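You operate a simulated robot arm through the tools that you are given. There is no shell and no other tool. Be economical: measure what you need, move in short steps, check, and stop when the job is done.

The job below is to be done with a simulated two-armed robot. You get a single attempt, and the scene is never put back.

## Task
Load the printer with a roll from the middle drawer, tube in the waste tub, feed one test slip.
Fine: shut the lid and the drawer.

It is judged by the outcome, as a careful person would: the job done as asked, and still so three seconds after it is handed in. It fails if anything else is knocked over, pushed out of place, dropped, spilled or broken. A push-on lid holds only when it is set on centred and level and pressed home; a screw cap is set on level and turned clockwise until tight.

## Robot
Two 6-joint arms with two-finger grippers on one trunk, on a base that drives. Base frame: it is fixed to the floor where the robot stands at the start and does not move with it; the origin is under the middle of the robot, x ahead of it, y to its left, z up; the surface under the hand at the start is at about z = 760. Lengths are in mm, angles in degrees, forces in N, time in s.
The left shoulder is at the start at [60, 142, 900], the right one opposite. With the tool pointing down near the work surface each hand reaches from about 320 to 720 mm from the robot's upright axis, wherever it stands, measured 20 degrees to its own side. Places, roughly: desk middle drawer [600, 1300, 400]; paper roll (6x5x6 cm) [600, 1200, 400]; printer lid [700, 100, 900]; waste tub [500, 0, 800]. Payload 2.45 kg a hand.
The tool frame of a hand sits at the grasp point between the pads (the TCP): z along the fingers, y along the line on which they close. The tips reach 26 mm beyond it. Largest opening 96 mm; the body of the gripper starts 69 mm behind the TCP.
Orientation is told as [roll, pitch, yaw] about the base's x, y, z axes, in that order, counted from this pose: with the fingers straight down and closing along the base's y, the tool's x points along the base's -x, its y along +y and its z along -z.

## Interface
- The arms move only by the tool servo_tool. It takes "left_commands", "right_commands" or both (then of equal length, played together; a hand with none holds still); each is a list that holds one entry, the list of rows, each a list of 7 numbers: the shift along the tool's x, y, z in units of 200 mm (1.0 is 200 mm), then the turn, a rotation vector about the tool's x, y, z in units of 60 degrees (1.0 is 60 degrees), then the gripper command, from -1 (fully open) to 1 (shut), values between in proportion. In form: [[[dx, dy, dz, wx, wy, wz, fingers], ...]]. A call has 1 to 12 rows; each row is the pose to reach, as a shift and turn from the pose commanded when the call began, along the tool's axes at that moment. A call with a number of a shift or a turn outside -1 to 1 is refused whole. A row lasts 0.2 s, in which the tool goes at most 50 mm and 8.6 degrees; a call with a longer step from one row to the next is refused whole, and so is a gripper value outside its range. A pose out of reach is approached as far as the arm can. The call stops where the force on the tool passes 90 N (or 10 N more than at its start, if that is more) or the arm is blocked; 0.2 s more then pass. Each finger halts on what it meets, pressing with about 27 N; the grip force reading is that of the motor and also rises with nothing between the fingers. The clock runs only during rows and for 0.2 s after the last one: add rows that repeat a pose to give the fingers time. It gives the time, the measured TCP pose, the force on the tool (base axes), the opening and the grip force at its end, in the units of the frame above (readings bear some noise), with the torque about the TCP (base axes, N m) and any sound that the robot's microphone picked up, and new pictures: "show" is both (left out), scene, wrist or none (wrist: the cameras of the hands that moved).
- Cameras (640 x 400 px; columns grow to the right, rows downward): "scene" is now at [131, 22.2, 1512.8]; the picture's right is [0.28, -0.96, -0.00], its down [-0.73, -0.21, -0.65] and it looks along [0.62, 0.18, -0.76] (base axes); focal length 257 px, centre (320, 200). "left" rides on the left gripper at [81, -3, -98] in its tool frame; the picture's right is [0.04, 1.00, 0.00], its down [-0.73, 0.03, -0.68] and it looks along [-0.68, 0.03, 0.73] (tool axes); focal length 256 px, centre (320, 200). "right" rides on the right gripper at [82, 3, -98] in its tool frame; the picture's right is [-0.04, 1.00, 0.00], its down [-0.73, -0.03, -0.68] and it looks along [-0.68, -0.03, 0.73] (tool axes); focal length 256 px, centre (320, 200). There is no depth. A picture from a camera that has moved, and an enlarged one, comes with that camera's place and axes in the base frame and with its lens. The place of the scene camera against the robot may be out by one fixed shift of up to 18 mm in any direction.
- raise_lower(by): slides the trunk up (or, below 0, down) by that many mm; the arms and the scene camera ride with it, the base frame stays. It gives what a move gives, with no picture.
- roll_base(legs): drives the robot by 1 to 6 legs, each [ahead, turn to the left] in mm and degrees, along the robot's own axes; the way and the turn of a leg run together, so that a leg with both is an arc; at most 1500 mm and 180 degrees a leg. The arms and the cameras ride along, it lands a little off, and it stops where it bumps. It gives what a move gives, and a new picture of the scene camera.
- head_to(pan, tilt): turns the head with the scene camera to pan (to the left, within 86 degrees either way) and tilt (down, from -29 to 69), counted from straight ahead of the robot. It gives what a move gives, and a new picture of the scene camera.
- enlarge(camera, box): a new picture of the part [left, top, right, bottom] of that camera's present view, enlarged. No time passes.
- close_job(): hands the job in; it is judged then, once.

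Go step by step. Nothing tells you exact positions but the pictures and the camera data: compare them with the known pose of the tool, close in by small moves and look again before you grip or let go. The budget is 120 turns and 260 pictures, counting those below and the enlarged ones. Unless the task says otherwise, let go and move clear before handing in, and close with one line.

The tools are called after "Call:" as a command line: name --argument value ..., lists and objects as JSON in quotes. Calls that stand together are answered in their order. servo_tool: Moves the arms, as the interface text tells. Its arguments: {"type":"object","properties":{"left_commands":{"type":"array"},"right_commands":{"type":"array"},"show":{"type":"string","enum":["both","scene","wrist","none"]}},"required":[]} The other tools are called the same way: raise_lower (by) slides the trunk up or down; roll_base (legs) drives the base; head_to (pan, tilt) turns the head that bears the scene camera; enlarge (camera, box) takes an enlarged picture of a part of a camera's view; close_job () hands the job in.

At the start:

```text
t: 0.0
left_tool_pos: [394.7, 198.5, 1142.3]
left_tool_rot: [0.0, 0.0, -0.2]
left_contact_force: [-0.4, 0.2, 0.5]
left_torque: [0.02, 0.01, -0.02]
left_finger_gap: 95.6
left_grasp_force: 0.1
right_tool_pos: [415.6, -134.0, 1093.7]
right_tool_rot: [0.0, -0.1, -0.3]
right_contact_force: [-0.1, -0.4, 0.1]
right_torque: [-0.01, 0.0, -0.01]
right_finger_gap: 95.9
right_grasp_force: 0.0
trunk travel left (down, up): [-525.0, 65.0]
robot x, y, heading: [-0.7, 1.4, -0.1]
head pan, tilt: [16.1, 49.8]
```

scene: 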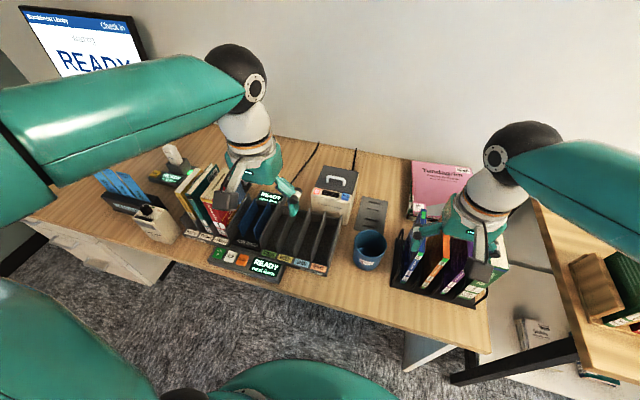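
right: 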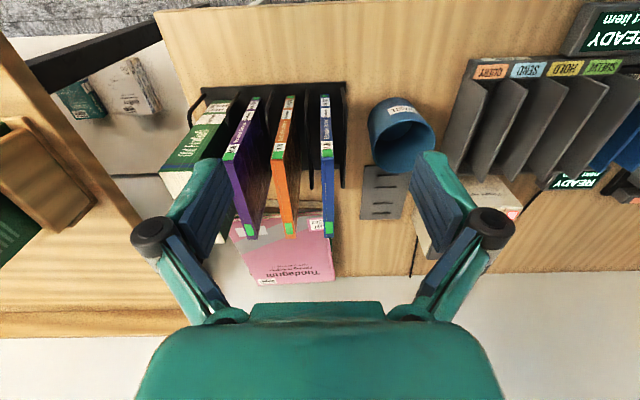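
left: 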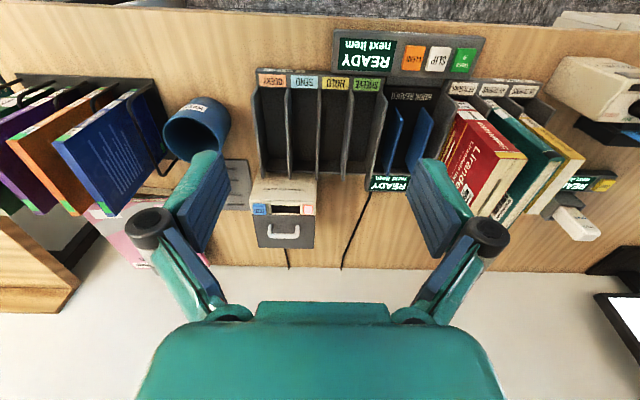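

I see a library desk: the printer with a handled lid in the middle back, a blue waste tub right of it, a console with buttons at the front and the drawers far to the left. First I look closer at printer, console and drawers.

Call:
enlarge --camera "left" --box '[140, 20, 500, 260]'

Call:
enlarge --camera "scene" --box '[200, 150, 420, 290]'

Call:
head_to --pan 65 --tilt 45

```text
1.67 times, centred on (320, 140) of left
camera zoom: at [314.1, 196.9, 1240.4], right [-0.04, 1.0, 0.0], down [0.73, 0.03, 0.68], along [0.68, 0.02, -0.73], focal length 427 px, centre (320, 300)
```

zoom: 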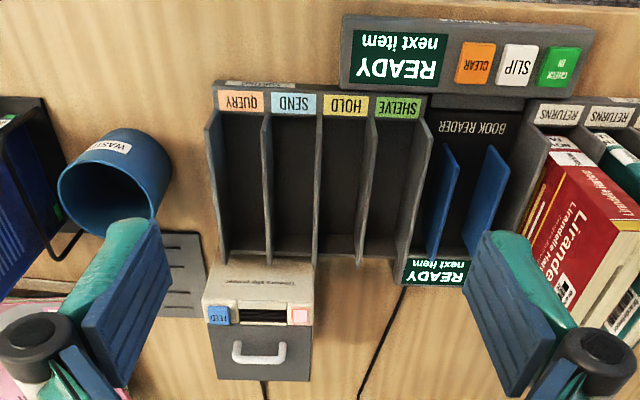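

```text
2.86 times, centred on (310, 220) of scene
camera zoom: at [131.0, 22.2, 1512.8], right [0.28, -0.96, 0.0], down [-0.73, -0.21, -0.65], along [0.62, 0.18, -0.76], focal length 734 px, centre (349, 143)
```

zoom: 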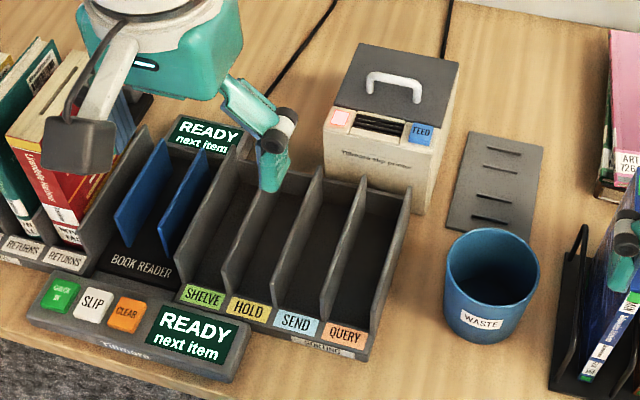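

```text
t: 1.2
left_tool_pos: [394.9, 198.6, 1143.4]
left_tool_rot: [0.0, 0.1, -0.3]
left_contact_force: [0.2, 0.1, 0.5]
left_torque: [0.0, -0.01, 0.02]
left_finger_gap: 96.5
left_grasp_force: 0.1
right_tool_pos: [415.6, -133.3, 1093.5]
right_tool_rot: [-0.1, 0.1, -0.3]
right_contact_force: [-0.2, -0.1, -0.5]
right_torque: [0.0, 0.01, 0.0]
right_finger_gap: 96.0
right_grasp_force: 0.0
trunk travel left (down, up): [-525.0, 65.0]
robot x, y, heading: [2.1, -3.3, -0.1]
head pan, tilt: [65.0, 45.0]
camera scene: at [91.2, 74.5, 1519.4], right [0.91, -0.42, 0.0], down [-0.3, -0.64, -0.71], along [0.3, 0.64, -0.71], focal length 257 px, centre (320, 200)
```

scene: 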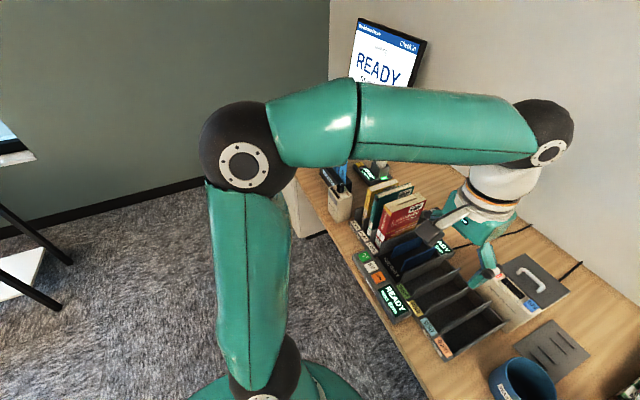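

Call:
roll_base --legs '[[70, 0]]'

Call:
head_to --pan 5 --tilt 55

```text
t: 2.2
left_tool_pos: [466.5, 198.9, 1142.0]
left_tool_rot: [0.0, 0.2, -0.3]
left_contact_force: [1.4, -0.6, 0.6]
left_torque: [0.0, 0.04, 0.01]
left_finger_gap: 96.0
left_grasp_force: 0.1
right_tool_pos: [487.8, -134.3, 1093.2]
right_tool_rot: [0.0, 0.2, -0.3]
right_contact_force: [0.0, -0.1, -0.9]
right_torque: [0.04, 0.04, 0.01]
right_finger_gap: 96.2
right_grasp_force: 0.0
trunk travel left (down, up): [-525.0, 65.0]
robot x, y, heading: [69.1, -0.2, -0.0]
head pan, tilt: [65.0, 45.0]
camera scene: at [163.5, 74.5, 1519.2], right [0.91, -0.42, 0.0], down [-0.3, -0.64, -0.71], along [0.3, 0.64, -0.71], focal length 257 px, centre (320, 200)
```

scene: 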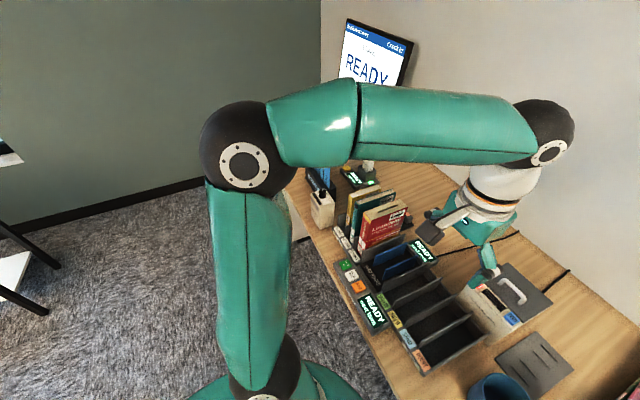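

```text
t: 3.5
left_tool_pos: [464.8, 197.9, 1143.3]
left_tool_rot: [0.0, 0.0, -0.4]
left_contact_force: [0.7, 0.2, -0.8]
left_torque: [-0.01, -0.01, 0.0]
left_finger_gap: 96.0
left_grasp_force: 0.1
right_tool_pos: [485.1, -133.6, 1093.6]
right_tool_rot: [0.0, 0.0, -0.3]
right_contact_force: [-0.5, 0.4, -0.7]
right_torque: [0.03, 0.01, 0.01]
right_finger_gap: 96.2
right_grasp_force: 0.0
trunk travel left (down, up): [-525.0, 65.0]
robot x, y, heading: [68.5, 2.5, 0.1]
head pan, tilt: [5.0, 55.0]
camera scene: at [198.3, 7.2, 1506.0], right [0.09, -1.0, 0.0], down [-0.82, -0.07, -0.57], along [0.57, 0.05, -0.82], focal length 257 px, centre (320, 200)
```

scene: 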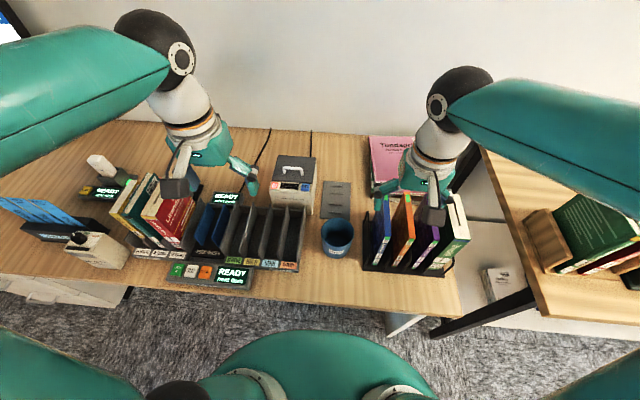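

The robot is at x=69 and the printer is in clear view. I enlarge the printer.

Call:
enlarge --camera "scene" --box '[240, 140, 370, 270]'

Call:
enlarge --camera "left" --box '[100, 80, 420, 280]'

```text
3.08 times, centred on (305, 205) of scene
camera zoom: at [198.3, 7.2, 1506.0], right [0.09, -1.0, 0.0], down [-0.82, -0.07, -0.57], along [0.57, 0.05, -0.82], focal length 790 px, centre (366, 185)
```

zoom: 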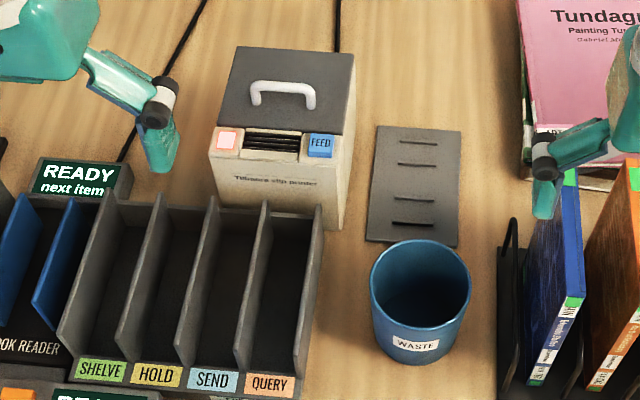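

```text
2.00 times, centred on (260, 180) of left
camera zoom: at [383.8, 197.0, 1241.2], right [-0.04, 1.0, 0.0], down [0.73, 0.03, 0.68], along [0.68, 0.02, -0.73], focal length 512 px, centre (440, 240)
```

zoom: 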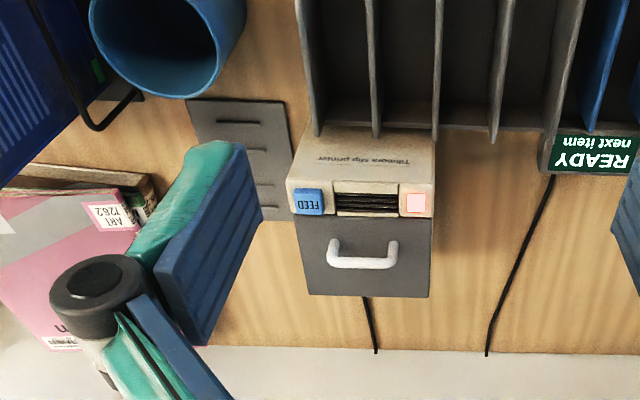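

The lid's handle bar I put at about (724,136,909), lid top z≈890, hinge along the back (x≈794). I bring the left hand over it, turning its fingers to close along x.

Call:
servo_tool --left_commands '[[[-0.12, -0.03, 0, 0, 0, 0.1, -1], [-0.25, -0.07, 0, 0, 0, 0.2, -1], [-0.37, -0.1, 0, 0, 0, 0.3, -1], [-0.5, -0.13, 0, 0, 0, 0.4, -1], [-0.62, -0.16, 0, 0, 0, 0.5, -1], [-0.75, -0.2, 0, 0, 0, 0.6, -1], [-0.87, -0.23, 0, 0, 0, 0.7, -1], [-1, -0.27, 0, 0, 0, 0.75, -1], [-1, -0.27, 0, 0, 0, 0.75, -1]]]' --show "none"

```text
t: 5.5
left_tool_pos: [663.5, 144.7, 1143.6]
left_tool_rot: [0.0, 0.0, -45.3]
left_contact_force: [-0.4, 0.1, 0.6]
left_torque: [-0.04, -0.07, 0.03]
left_finger_gap: 95.9
left_grasp_force: 0.1
right_tool_pos: [483.0, -132.8, 1095.3]
right_tool_rot: [0.0, -0.1, -0.4]
right_contact_force: [-0.7, 0.5, 0.4]
right_torque: [0.0, -0.02, -0.02]
right_finger_gap: 96.0
right_grasp_force: 0.1
trunk travel left (down, up): [-525.0, 65.0]
robot x, y, heading: [68.2, -0.1, 0.0]
head pan, tilt: [5.0, 55.0]
```

Call:
servo_tool --left_commands '[[[-0.04, 0.03, 0.08, 0, 0, 0.12, -1], [-0.08, 0.07, 0.16, 0, 0, 0.24, -1], [-0.12, 0.1, 0.25, 0, 0, 0.36, -1], [-0.16, 0.13, 0.34, 0, 0, 0.48, -1], [-0.2, 0.17, 0.44, 0, 0, 0.6, -1], [-0.23, 0.195, 0.55, 0, 0, 0.74, -0.6], [-0.23, 0.195, 0.55, 0, 0, 0.745, -0.3], [-0.23, 0.195, 0.55, 0, 0, 0.745, -0.3]]]'

```text
t: 7.3
left_tool_pos: [714.7, 137.9, 1031.0]
left_tool_rot: [0.1, 0.0, -89.9]
left_contact_force: [0.4, -0.2, 0.1]
left_torque: [-0.02, -0.02, 0.0]
left_finger_gap: 62.5
left_grasp_force: 0.1
left hand out of reach, approached as far as the arm can: row 2, 3, 4, 5, 6, 7, 8
right_tool_pos: [485.0, -134.3, 1094.1]
right_tool_rot: [0.0, 0.1, -0.4]
right_contact_force: [1.2, -0.3, 0.9]
right_torque: [0.01, 0.0, 0.03]
right_finger_gap: 96.3
right_grasp_force: 0.1
trunk travel left (down, up): [-525.0, 65.0]
robot x, y, heading: [70.2, -4.1, -0.2]
head pan, tilt: [5.0, 55.0]
camera scene: at [198.6, 7.2, 1505.9], right [0.09, -1.0, 0.0], down [-0.82, -0.07, -0.57], along [0.57, 0.05, -0.82], focal length 257 px, centre (320, 200)
camera left: at [712.2, 220.3, 1128.2], right [1.0, 0.04, 0.0], down [0.03, -0.73, 0.68], along [0.03, -0.68, -0.73], focal length 256 px, centre (320, 200)
```

scene: 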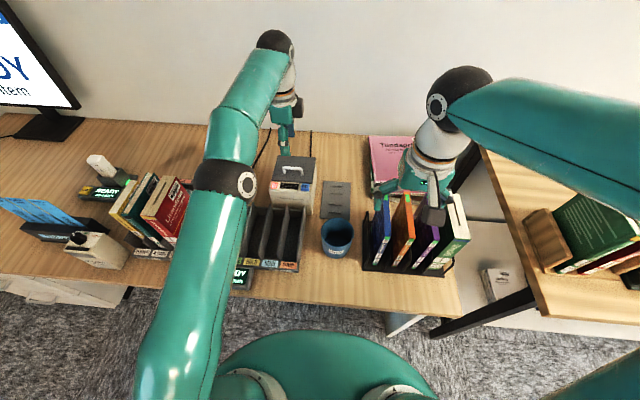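
left: 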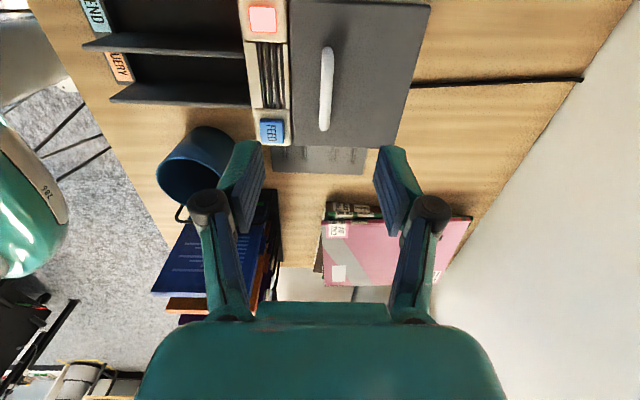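

The arm is near full stretch here. I raise the trunk and roll 40 mm nearer.

Call:
raise_lower --by 60

Call:
roll_base --legs '[[40, 0]]'

```text
t: 8.3
left_tool_pos: [716.5, 138.2, 1091.4]
left_tool_rot: [-0.1, 0.0, -90.0]
left_contact_force: [0.3, -0.5, -0.3]
left_torque: [-0.02, 0.01, 0.01]
left_finger_gap: 62.4
left_grasp_force: 0.1
right_tool_pos: [485.1, -132.9, 1153.7]
right_tool_rot: [0.0, 0.1, -0.3]
right_contact_force: [0.4, 0.4, -0.4]
right_torque: [0.01, 0.03, -0.03]
right_finger_gap: 95.9
right_grasp_force: 0.0
trunk travel left (down, up): [-585.0, 5.0]
robot x, y, heading: [71.2, -2.9, 0.1]
head pan, tilt: [5.0, 55.0]
```

```text
t: 9.2
left_tool_pos: [757.7, 138.0, 1089.5]
left_tool_rot: [-0.2, 0.0, -89.8]
left_contact_force: [1.4, -0.2, 0.7]
left_torque: [-0.01, 0.05, -0.03]
left_finger_gap: 62.4
left_grasp_force: 0.0
right_tool_pos: [528.0, -133.5, 1153.2]
right_tool_rot: [0.0, 0.1, -0.2]
right_contact_force: [0.6, 0.3, 0.0]
right_torque: [-0.02, 0.07, -0.01]
right_finger_gap: 96.1
right_grasp_force: 0.1
trunk travel left (down, up): [-585.0, 5.0]
robot x, y, heading: [110.7, 1.3, 0.0]
head pan, tilt: [5.0, 55.0]
camera scene: at [242.2, 7.1, 1565.7], right [0.09, -1.0, 0.0], down [-0.82, -0.07, -0.57], along [0.57, 0.05, -0.82], focal length 257 px, centre (320, 200)
```

scene: 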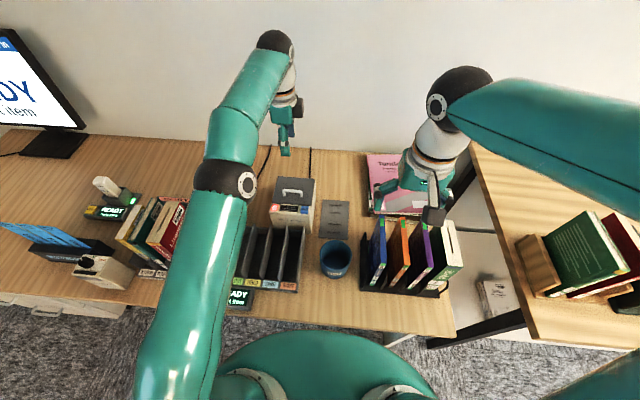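

Call:
servo_tool --left_commands '[[[0, -0.08, 0.15, 0, 0, 0, -0.3], [0, -0.16, 0.3, 0, 0, 0, -0.3], [0, -0.16, 0.45, 0, 0, 0, -0.3], [0, -0.16, 0.6, 0, 0, 0, -0.3], [0, -0.16, 0.7, 0, 0, 0, -0.3], [0, -0.16, 0.7, 0, 0, 0, -0.3]]]' --show "both"

```text
t: 10.6
left_tool_pos: [723.3, 140.1, 947.8]
left_tool_rot: [0.0, 0.1, -89.9]
left_contact_force: [0.1, 0.0, -0.4]
left_torque: [0.01, 0.0, 0.02]
left_finger_gap: 62.5
left_grasp_force: 0.0
right_tool_pos: [525.5, -132.9, 1153.7]
right_tool_rot: [0.1, 0.1, -0.2]
right_contact_force: [-0.3, 0.1, 1.0]
right_torque: [0.01, -0.02, 0.03]
right_finger_gap: 96.0
right_grasp_force: 0.0
trunk travel left (down, up): [-585.0, 5.0]
robot x, y, heading: [109.8, 0.1, 0.2]
head pan, tilt: [5.0, 55.0]
camera scene: at [239.0, 7.2, 1565.9], right [0.09, -1.0, 0.0], down [-0.82, -0.07, -0.57], along [0.57, 0.05, -0.82], focal length 257 px, centre (320, 200)
camera left: at [720.7, 222.3, 1046.2], right [1.0, 0.04, 0.0], down [0.03, -0.73, 0.68], along [0.03, -0.68, -0.73], focal length 256 px, centre (320, 200)
```

scene: 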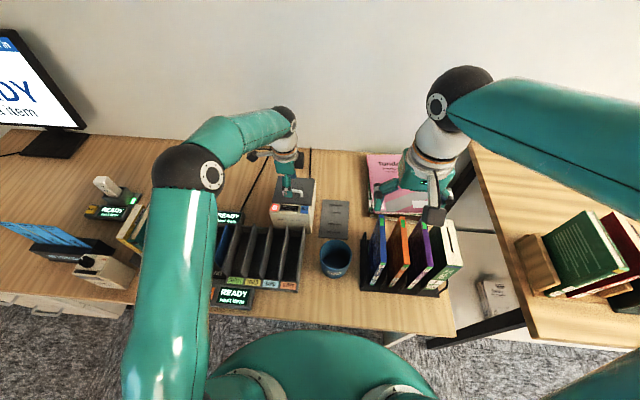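
left: 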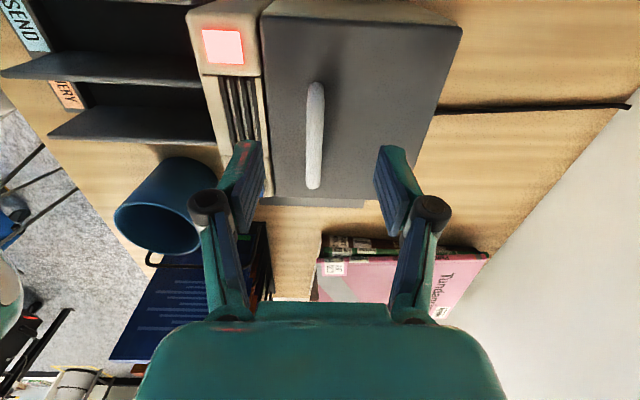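

Call:
servo_tool --left_commands '[[[0, -0.01, 0.05, 0, 0, 0, -0.3], [0, -0.01, 0.11, 0, 0, 0, -0.3], [0, -0.01, 0.11, 0, 0, 0, -0.3]]]' --show "wrist"

Call:
enlarge --camera "left" --box '[160, 60, 480, 260]'

Call:
enlarge --camera "scene" --box '[220, 130, 370, 240]'

```text
t: 11.4
left_tool_pos: [721.0, 138.0, 928.8]
left_tool_rot: [-0.1, 0.0, -89.9]
left_contact_force: [-0.5, -0.2, 0.1]
left_torque: [0.0, 0.0, -0.03]
left_finger_gap: 62.3
left_grasp_force: 0.0
right_tool_pos: [525.7, -133.7, 1153.8]
right_tool_rot: [0.0, 0.1, -0.2]
right_contact_force: [0.0, -0.5, 0.1]
right_torque: [0.01, 0.02, -0.01]
right_finger_gap: 96.0
right_grasp_force: 0.2
trunk travel left (down, up): [-585.0, 5.0]
robot x, y, heading: [106.9, -3.9, 0.3]
head pan, tilt: [5.0, 55.0]
camera left: at [718.6, 222.0, 1025.7], right [1.0, 0.04, 0.0], down [0.03, -0.73, 0.68], along [0.03, -0.68, -0.73], focal length 256 px, centre (320, 200)
```

left: 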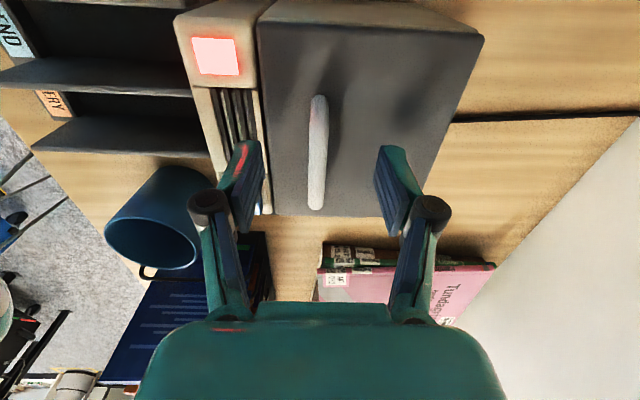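

```text
2.00 times, centred on (320, 160) of left
camera zoom: at [718.6, 222.0, 1025.7], right [1.0, 0.04, 0.0], down [0.03, -0.73, 0.68], along [0.03, -0.68, -0.73], focal length 512 px, centre (320, 280)
```

zoom: 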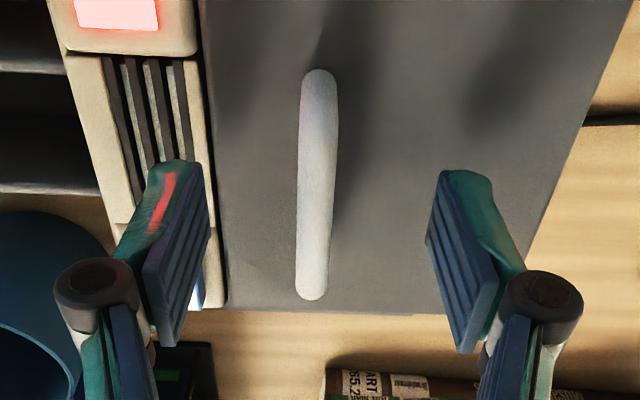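

```text
3.64 times, centred on (295, 185) of scene
camera zoom: at [238.9, 7.2, 1566.0], right [0.09, -1.0, 0.0], down [-0.82, -0.07, -0.57], along [0.57, 0.05, -0.82], focal length 934 px, centre (411, 254)
```

zoom: 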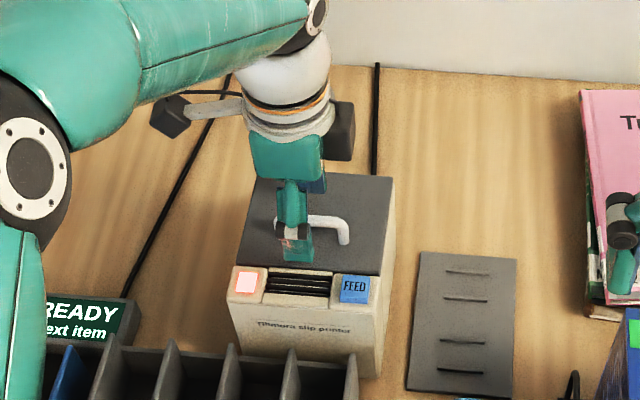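

Call:
servo_tool --left_commands '[[[0, 0, 0.03, 0, 0, 0, 0.2], [0, 0, 0.03, 0, 0, 0, 0.8], [0, 0, 0.03, 0, 0, 0, 0.9], [0, 0, 0.03, 0, 0, 0, 0.9], [0, 0, 0.03, 0, 0, 0, 0.9]]]' --show "wrist"

```text
t: 12.6
left_tool_pos: [720.0, 138.9, 923.0]
left_tool_rot: [0.0, 0.0, -90.0]
left_contact_force: [-6.8, 0.1, -0.4]
left_torque: [0.1, 0.14, -0.31]
left_finger_gap: 8.7
left_grasp_force: 36.7
right_tool_pos: [524.5, -133.4, 1154.3]
right_tool_rot: [0.0, 0.0, -0.2]
right_contact_force: [-0.6, 0.6, 0.7]
right_torque: [0.01, 0.03, 0.0]
right_finger_gap: 95.8
right_grasp_force: 0.1
trunk travel left (down, up): [-585.0, 5.0]
robot x, y, heading: [109.4, -0.8, 0.0]
head pan, tilt: [5.0, 55.0]
camera left: at [717.7, 221.9, 1020.0], right [1.0, 0.04, 0.0], down [0.03, -0.73, 0.68], along [0.03, -0.68, -0.73], focal length 256 px, centre (320, 200)
```

left: 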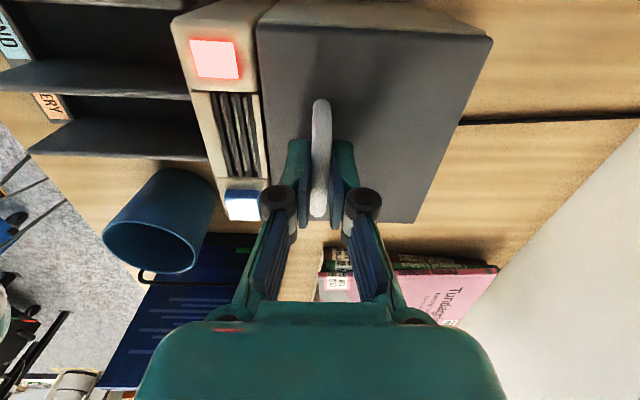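

Call:
servo_tool --left_commands '[[[0, 0.008, -0.03, 0, 0, 0, 0.9], [0, 0.022, -0.06, 0, 0, 0, 0.9], [0, 0.042, -0.0885, 0, 0, 0, 0.9], [0, 0.042, -0.0885, 0, 0, 0, 0.9]]]' --show "wrist"

Call:
enlarge --camera "scene" --box '[220, 130, 370, 240]'

```text
t: 13.6
left_tool_pos: [730.9, 139.5, 942.1]
left_tool_rot: [0.1, 0.1, -89.9]
left_contact_force: [-1.8, 7.2, 1.2]
left_torque: [-0.03, 0.05, -0.52]
left_finger_gap: 9.0
left_grasp_force: 36.4
right_tool_pos: [526.3, -132.1, 1154.8]
right_tool_rot: [0.0, 0.1, -0.2]
right_contact_force: [0.3, 0.2, 0.2]
right_torque: [0.01, -0.03, -0.04]
right_finger_gap: 95.9
right_grasp_force: 0.0
trunk travel left (down, up): [-585.0, 5.0]
robot x, y, heading: [110.4, -0.3, 0.1]
head pan, tilt: [5.0, 55.0]
camera left: at [727.8, 221.9, 1039.0], right [1.0, 0.04, 0.0], down [0.03, -0.73, 0.68], along [0.03, -0.68, -0.73], focal length 256 px, centre (320, 200)
```

left: 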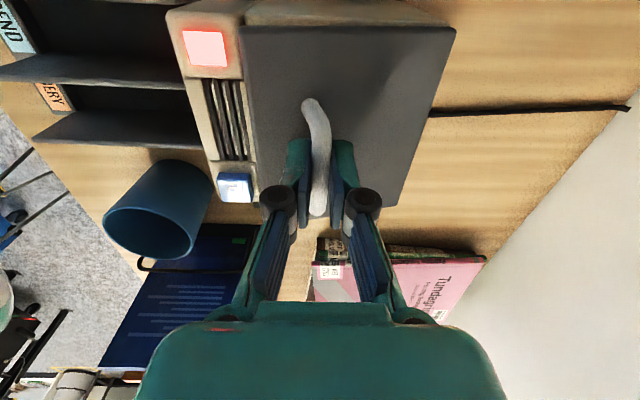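

```text
3.64 times, centred on (295, 185) of scene
camera zoom: at [238.8, 8.1, 1566.0], right [0.09, -1.0, 0.0], down [-0.82, -0.07, -0.57], along [0.57, 0.05, -0.82], focal length 934 px, centre (411, 254)
```

zoom: 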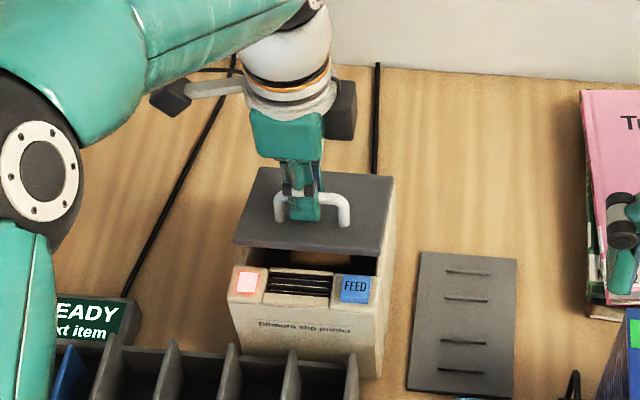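

Call:
servo_tool --left_commands '[[[0, 0.03, -0.042, 0, 0, 0, 0.9], [0, 0.063, -0.076, 0, 0, 0, 0.9], [0, 0.1, -0.106, 0, 0, 0, 0.9], [0, 0.143, -0.13, 0, 0, 0, 0.9], [0, 0.143, -0.13, 0, 0, 0, 0.9]]]' --show "wrist"

Call:
enlarge --camera "scene" --box '[220, 130, 370, 240]'

```text
t: 14.8
left_tool_pos: [758.8, 138.8, 966.0]
left_tool_rot: [-0.1, 0.0, -89.9]
left_contact_force: [0.8, 6.1, -6.6]
left_torque: [-0.36, 0.04, -0.85]
left_finger_gap: 8.8
left_grasp_force: 36.7
right_tool_pos: [526.4, -133.1, 1154.0]
right_tool_rot: [-0.1, 0.1, -0.1]
right_contact_force: [0.8, 0.6, 0.0]
right_torque: [-0.01, 0.04, 0.02]
right_finger_gap: 96.0
right_grasp_force: 0.0
trunk travel left (down, up): [-585.0, 5.0]
robot x, y, heading: [111.8, 1.2, 0.3]
head pan, tilt: [5.0, 55.0]
camera left: at [756.1, 221.6, 1064.0], right [1.0, 0.04, 0.0], down [0.03, -0.73, 0.68], along [0.03, -0.68, -0.73], focal length 256 px, centre (320, 200)
```

left: 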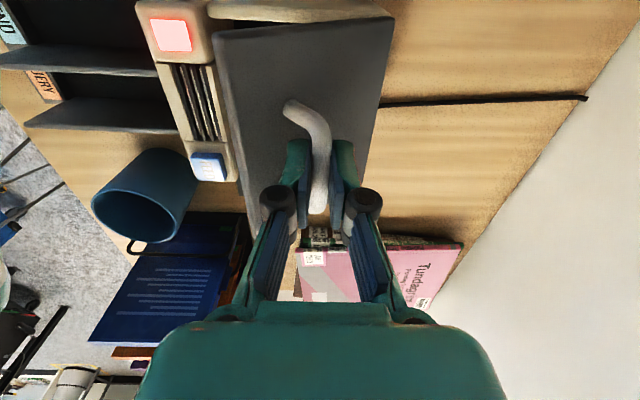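

```text
3.64 times, centred on (295, 185) of scene
camera zoom: at [240.3, 8.3, 1565.8], right [0.09, -1.0, 0.0], down [-0.82, -0.07, -0.57], along [0.57, 0.05, -0.82], focal length 934 px, centre (411, 254)
```

zoom: 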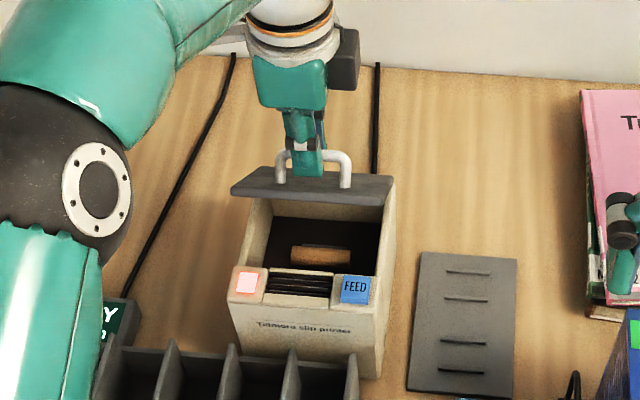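

Call:
servo_tool --left_commands '[[[0, 0.045, -0.02, 0, 0, 0, 0.9], [0, 0.09, -0.035, 0, 0, 0, 0.9], [0, 0.125, -0.043, 0, 0, 0, 0.9], [0, 0.155, -0.045, 0, 0, 0, 0.9], [0, 0.155, -0.045, 0, 0, 0, 0.9]]]' --show "wrist"

Call:
enlarge --camera "scene" --box '[220, 130, 370, 240]'

```text
t: 16.0
left_tool_pos: [782.0, 138.5, 975.7]
left_tool_rot: [-0.1, 0.1, -89.9]
left_contact_force: [-0.8, 3.5, -2.0]
left_torque: [-0.01, 0.03, -0.91]
left_finger_gap: 9.1
left_grasp_force: 36.5
left hand out of reach, approached as far as the arm can: row 4, 5
right_tool_pos: [525.7, -132.3, 1154.7]
right_tool_rot: [0.0, 0.0, -0.2]
right_contact_force: [0.7, -0.3, 0.6]
right_torque: [0.01, 0.03, 0.01]
right_finger_gap: 96.1
right_grasp_force: 0.0
trunk travel left (down, up): [-585.0, 5.0]
robot x, y, heading: [112.8, 2.5, -0.0]
head pan, tilt: [5.0, 55.0]
camera left: at [781.0, 221.2, 1072.9], right [1.0, 0.04, 0.0], down [0.03, -0.73, 0.68], along [0.03, -0.68, -0.73], focal length 256 px, centre (320, 200)
```

left: 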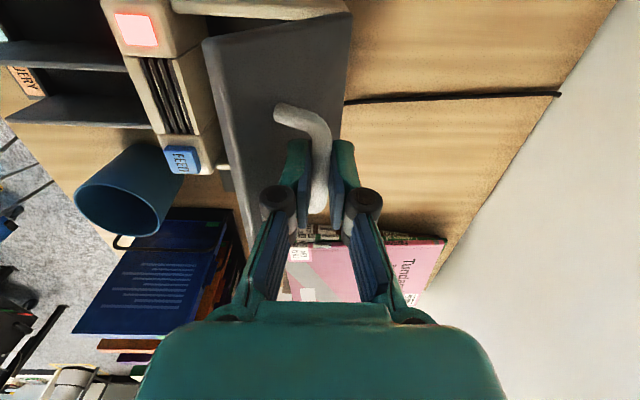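

```text
3.64 times, centred on (295, 185) of scene
camera zoom: at [239.4, 7.9, 1565.9], right [0.09, -1.0, 0.0], down [-0.82, -0.07, -0.57], along [0.57, 0.05, -0.82], focal length 934 px, centre (411, 254)
```

zoom: 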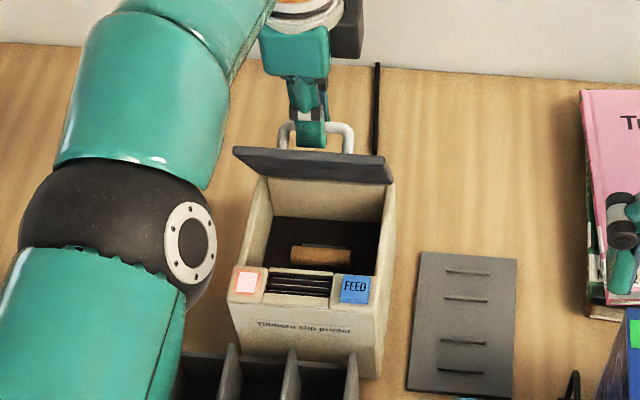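

The tube is visible inside the bay and the lid stands at about 65°. Since the arm is at its limit, I roll forward 35 mm with the lid in hand to swing it further.

Call:
roll_base --legs '[[30, 0]]'

Call:
enlarge --camera "scene" --box '[220, 130, 370, 240]'

Call:
enlarge --camera "left" --box '[80, 0, 480, 260]'

```text
t: 16.8
left_tool_pos: [815.5, 138.3, 973.8]
left_tool_rot: [-0.3, -0.1, -89.8]
left_contact_force: [-2.0, 2.9, -1.1]
left_torque: [-0.34, 0.25, -0.9]
left_finger_gap: 9.5
left_grasp_force: 36.7
right_tool_pos: [557.2, -133.2, 1154.1]
right_tool_rot: [0.0, 0.3, -0.2]
right_contact_force: [0.1, 0.6, -0.1]
right_torque: [0.03, 0.01, 0.01]
right_finger_gap: 96.1
right_grasp_force: 0.1
trunk travel left (down, up): [-585.0, 5.0]
robot x, y, heading: [140.0, -0.9, -0.1]
head pan, tilt: [5.0, 55.0]
camera scene: at [271.7, 7.7, 1565.7], right [0.09, -1.0, 0.0], down [-0.82, -0.07, -0.57], along [0.57, 0.05, -0.82], focal length 257 px, centre (320, 200)
```

scene: 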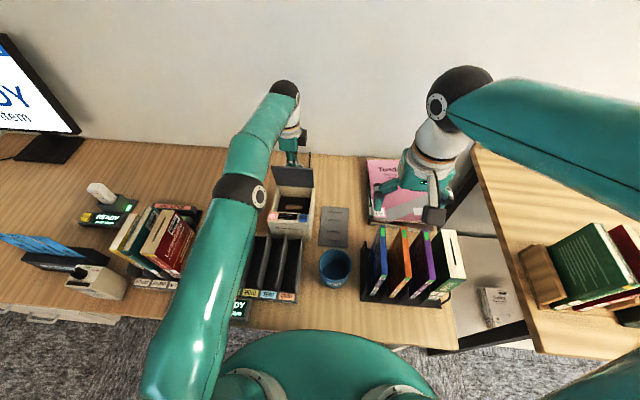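

```text
3.64 times, centred on (295, 185) of scene
camera zoom: at [271.7, 7.7, 1565.7], right [0.09, -1.0, 0.0], down [-0.82, -0.07, -0.57], along [0.57, 0.05, -0.82], focal length 934 px, centre (411, 254)
```

zoom: 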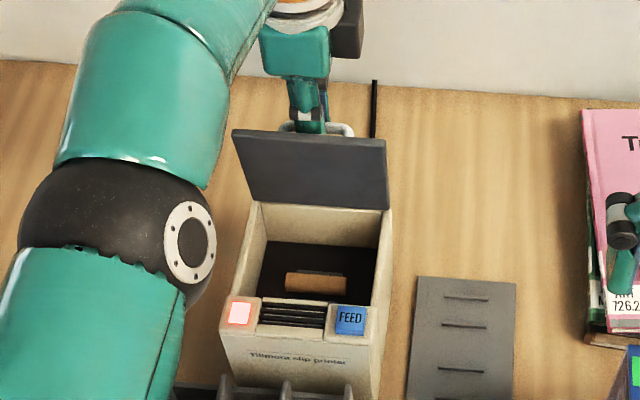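

```text
1.54 times, centred on (280, 130) of left
camera zoom: at [812.5, 221.0, 1072.1], right [1.0, 0.04, 0.0], down [0.03, -0.73, 0.68], along [0.03, -0.68, -0.73], focal length 394 px, centre (382, 308)
```

zoom: 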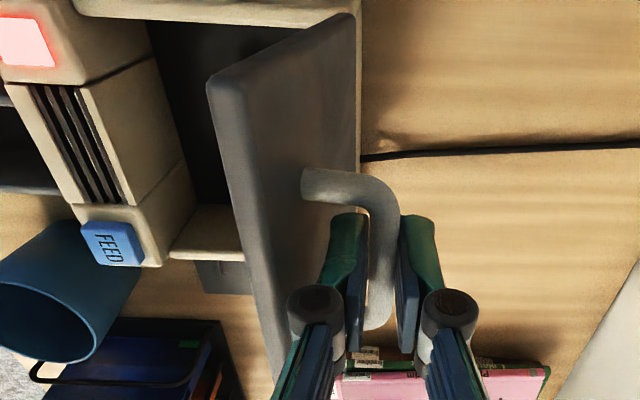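

Call:
roll_base --legs '[[15, 0]]'

Call:
enlarge --camera "left" --box '[80, 0, 480, 260]'

```text
t: 17.6
left_tool_pos: [828.9, 137.9, 972.5]
left_tool_rot: [-0.7, 0.0, -90.1]
left_contact_force: [-10.5, 0.1, -24.8]
left_torque: [-0.03, 0.25, -0.87]
left_finger_gap: 9.6
left_grasp_force: 36.9
right_tool_pos: [572.7, -132.9, 1153.8]
right_tool_rot: [0.0, 0.2, -0.2]
right_contact_force: [0.2, -0.4, -0.2]
right_torque: [0.0, 0.06, -0.01]
right_finger_gap: 96.2
right_grasp_force: 0.1
trunk travel left (down, up): [-585.0, 5.0]
robot x, y, heading: [153.9, -2.6, 0.2]
head pan, tilt: [5.0, 55.0]
camera scene: at [287.5, 7.8, 1565.4], right [0.09, -1.0, 0.0], down [-0.82, -0.07, -0.57], along [0.57, 0.05, -0.82], focal length 257 px, centre (320, 200)
```

scene: 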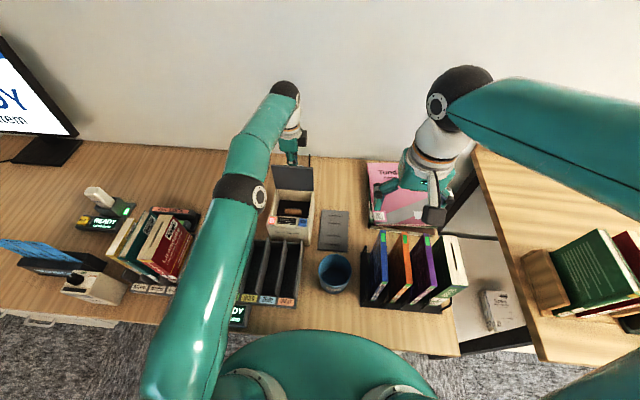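

```text
1.54 times, centred on (280, 130) of left
camera zoom: at [827.3, 220.8, 1069.3], right [1.0, 0.04, -0.01], down [0.04, -0.73, 0.68], along [0.02, -0.68, -0.73], focal length 394 px, centre (382, 308)
```

zoom: 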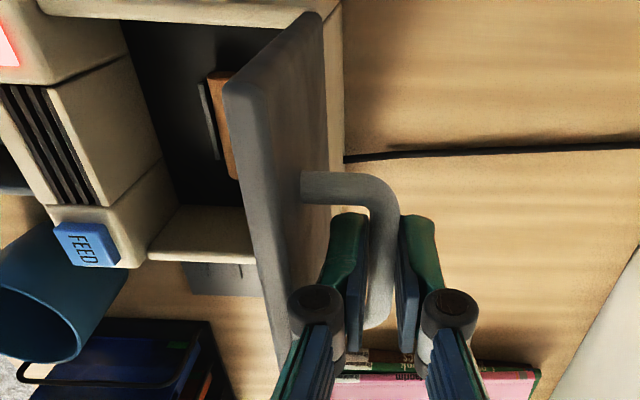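

Call:
servo_tool --left_commands '[[[0, 0.02, 0.03, 0, 0, 0, 0.9], [0, 0.05, 0.06, 0, 0, 0, 0.9], [0, 0.05, 0.06, 0, 0, 0, 0.9]]]' --show "none"

Call:
enlarge --camera "left" --box '[80, 0, 480, 260]'

```text
t: 18.4
left_tool_pos: [830.0, 137.5, 966.0]
left_tool_rot: [0.0, 0.1, -90.1]
left_contact_force: [13.7, 1.2, 30.9]
left_torque: [0.12, -0.19, -0.95]
left_finger_gap: 9.8
left_grasp_force: 36.6
left hand out of reach, approached as far as the arm can: row 2, 3
right_tool_pos: [571.2, -133.1, 1157.2]
right_tool_rot: [0.1, -0.1, -0.2]
right_contact_force: [0.3, -0.9, 0.6]
right_torque: [0.0, -0.01, -0.02]
right_finger_gap: 95.9
right_grasp_force: 0.1
trunk travel left (down, up): [-585.0, 5.0]
robot x, y, heading: [155.8, -0.8, 0.2]
head pan, tilt: [5.0, 55.0]
```

```text
1.54 times, centred on (280, 130) of left
camera zoom: at [826.5, 220.4, 1063.1], right [1.0, 0.04, 0.0], down [0.03, -0.73, 0.68], along [0.03, -0.68, -0.73], focal length 394 px, centre (382, 308)
```

zoom: 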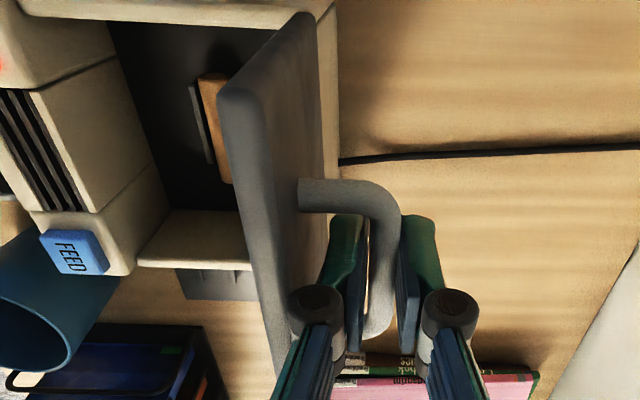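

Call:
roll_base --legs '[[15, 0]]'

Call:
enlarge --camera "left" --box '[80, 0, 480, 260]'

Call:
enlarge --camera "scene" --box '[220, 130, 370, 240]'

```text
t: 19.1
left_tool_pos: [836.5, 137.5, 962.5]
left_tool_rot: [-1.3, 0.0, -90.1]
left_contact_force: [-26.2, 3.9, 22.7]
left_torque: [-1.43, 3.17, -1.71]
left_finger_gap: 9.0
left_grasp_force: 37.1
right_tool_pos: [581.7, -133.1, 1156.3]
right_tool_rot: [0.1, -0.1, -0.2]
right_contact_force: [-0.3, 0.2, 0.4]
right_torque: [0.03, -0.03, -0.02]
right_finger_gap: 96.1
right_grasp_force: 0.0
trunk travel left (down, up): [-585.0, 5.0]
robot x, y, heading: [172.1, -0.1, 0.2]
head pan, tilt: [5.0, 55.0]
camera scene: at [292.9, 7.5, 1566.5], right [0.09, -1.0, 0.0], down [-0.81, -0.07, -0.58], along [0.57, 0.05, -0.82], focal length 257 px, centre (320, 200)
```

scene: 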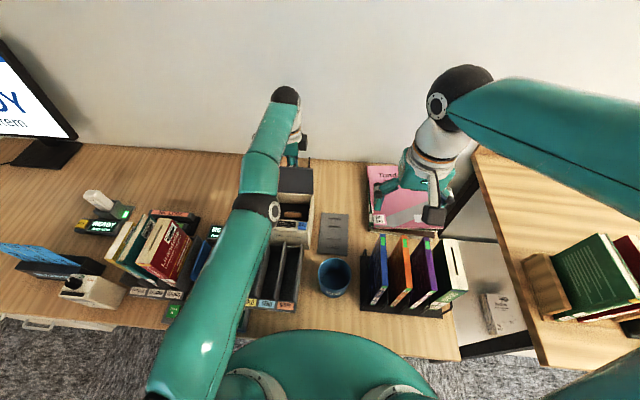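

```text
1.54 times, centred on (280, 130) of left
camera zoom: at [835.6, 220.2, 1060.0], right [1.0, 0.04, -0.02], down [0.04, -0.73, 0.68], along [0.01, -0.68, -0.73], focal length 394 px, centre (382, 308)
```

zoom: 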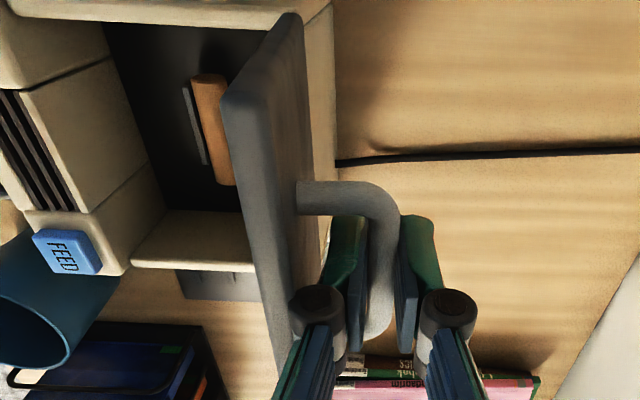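

```text
3.64 times, centred on (295, 185) of scene
camera zoom: at [292.9, 7.5, 1566.5], right [0.09, -1.0, 0.0], down [-0.81, -0.07, -0.58], along [0.57, 0.05, -0.82], focal length 934 px, centre (411, 254)
```

zoom: 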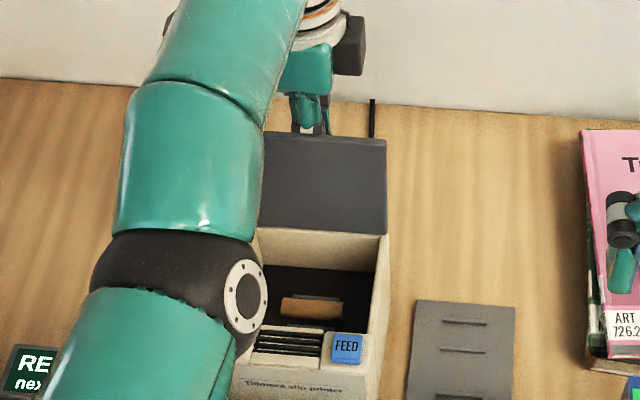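

The lid seems to be at its stop, a little past upright. I loosen the grip slightly and slide the fingers up off the bar.

Call:
servo_tool --left_commands '[[[0, 0, 0, 0, 0, 0, 0.72], [0, 0, 0, 0, 0, 0, 0.72], [0, 0, -0.05, 0, 0, 0, 0.72], [0, 0, -0.1, 0, 0, 0, 0.72], [0, 0, -0.15, 0, 0, 0, 0.72], [0, 0, -0.15, 0, 0, 0, 0.72]]]' --show "wrist"

Call:
enlarge --camera "scene" --box '[220, 130, 370, 240]'

```text
t: 20.6
left_tool_pos: [838.2, 137.8, 989.4]
left_tool_rot: [-1.4, -0.1, -90.1]
left_contact_force: [-0.8, 0.1, -1.2]
left_torque: [0.06, 0.0, -0.02]
left_finger_gap: 13.5
left_grasp_force: 0.0
right_tool_pos: [586.0, -133.3, 1155.4]
right_tool_rot: [0.0, 0.1, -0.2]
right_contact_force: [-0.7, 0.1, -0.6]
right_torque: [0.02, -0.01, -0.01]
right_finger_gap: 96.0
right_grasp_force: 0.0
trunk travel left (down, up): [-585.0, 5.0]
robot x, y, heading: [170.0, 1.5, 0.3]
head pan, tilt: [5.0, 55.0]
camera left: at [837.6, 220.5, 1087.7], right [1.0, 0.04, -0.03], down [0.04, -0.73, 0.68], along [0.01, -0.68, -0.73], focal length 256 px, centre (320, 200)
```

left: 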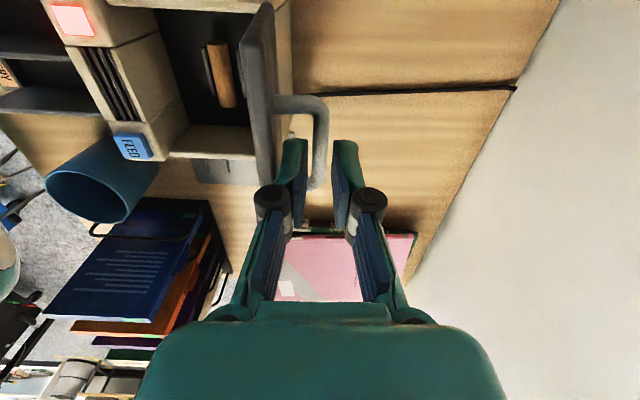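

```text
3.64 times, centred on (295, 185) of scene
camera zoom: at [299.2, 7.2, 1566.0], right [0.09, -1.0, 0.0], down [-0.82, -0.07, -0.57], along [0.57, 0.05, -0.82], focal length 934 px, centre (411, 254)
```

zoom: 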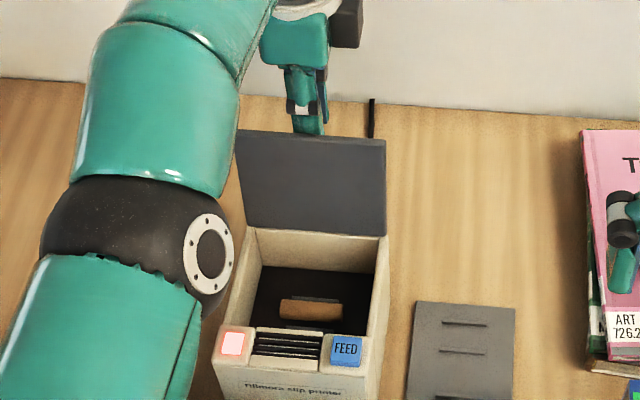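

The lid stays open. I lift clear of it and bring the hand back over the bay to study the tube.

Call:
servo_tool --left_commands '[[[0, 0, -0.15, 0, 0, 0, 0.72], [0, 0, -0.3, 0, 0, 0, 0.72], [0, -0.1, -0.4, 0, 0, 0, 0.72], [0, -0.25, -0.45, 0, 0, 0, 0.5], [0, -0.42, -0.45, 0.1, 0, 0, 0.3], [0, -0.6, -0.45, 0.2, 0, 0, 0], [0, -0.65, -0.4, 0.3, 0, 0, -0.2], [0, -0.65, -0.3, 0.3, 0, 0, -0.2], [0, -0.65, -0.2, 0.3, 0, 0, -0.2], [0, -0.65, -0.2, 0.3, 0, 0, -0.2]]]'

Call:
enlarge --camera "left" --box '[160, 0, 480, 200]'

```text
t: 22.8
left_tool_pos: [711.5, 137.4, 1033.7]
left_tool_rot: [-19.4, 0.0, -90.2]
left_contact_force: [-0.2, 0.8, -0.2]
left_torque: [-0.01, -0.02, 0.03]
left_finger_gap: 57.7
left_grasp_force: 0.0
left hand out of reach, approached as far as the arm can: row 1, 2, 3
right_tool_pos: [584.7, -134.2, 1155.5]
right_tool_rot: [-0.1, 0.1, -0.3]
right_contact_force: [-0.2, 0.0, -0.3]
right_torque: [0.01, -0.07, 0.0]
right_finger_gap: 95.8
right_grasp_force: 0.1
trunk travel left (down, up): [-585.0, 5.0]
robot x, y, heading: [170.4, 3.2, 0.0]
head pan, tilt: [5.0, 55.0]
camera scene: at [299.0, 7.3, 1566.0], right [0.09, -1.0, 0.0], down [-0.82, -0.07, -0.57], along [0.57, 0.05, -0.82], focal length 257 px, centre (320, 200)
camera left: at [741.2, 219.8, 1126.1], right [0.94, 0.04, -0.33], down [0.25, -0.73, 0.63], along [-0.22, -0.68, -0.7], focal length 256 px, centre (320, 200)
```

scene: 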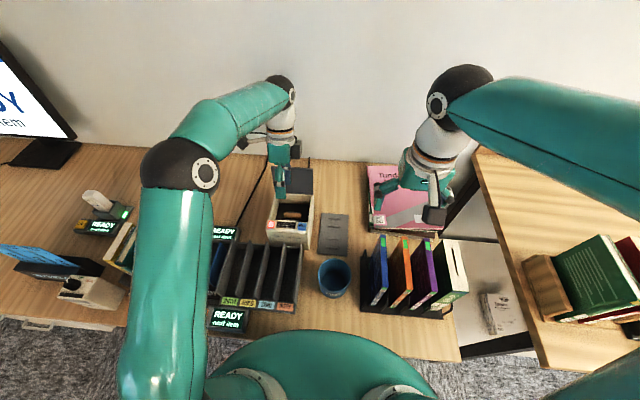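
left: 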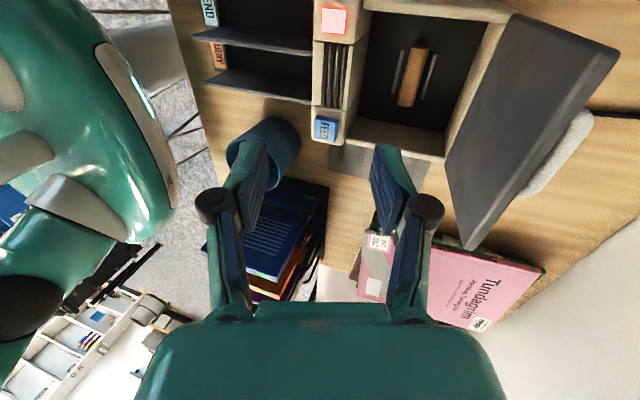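

```text
2.00 times, centred on (320, 100) of left
camera zoom: at [741.2, 219.8, 1126.1], right [0.94, 0.04, -0.33], down [0.25, -0.73, 0.63], along [-0.22, -0.68, -0.7], focal length 512 px, centre (320, 400)
```

zoom: 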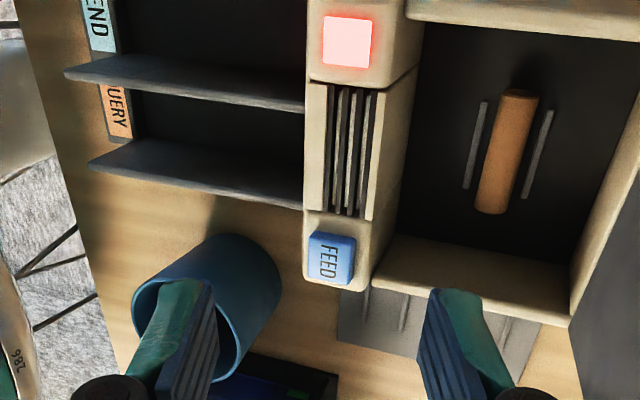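

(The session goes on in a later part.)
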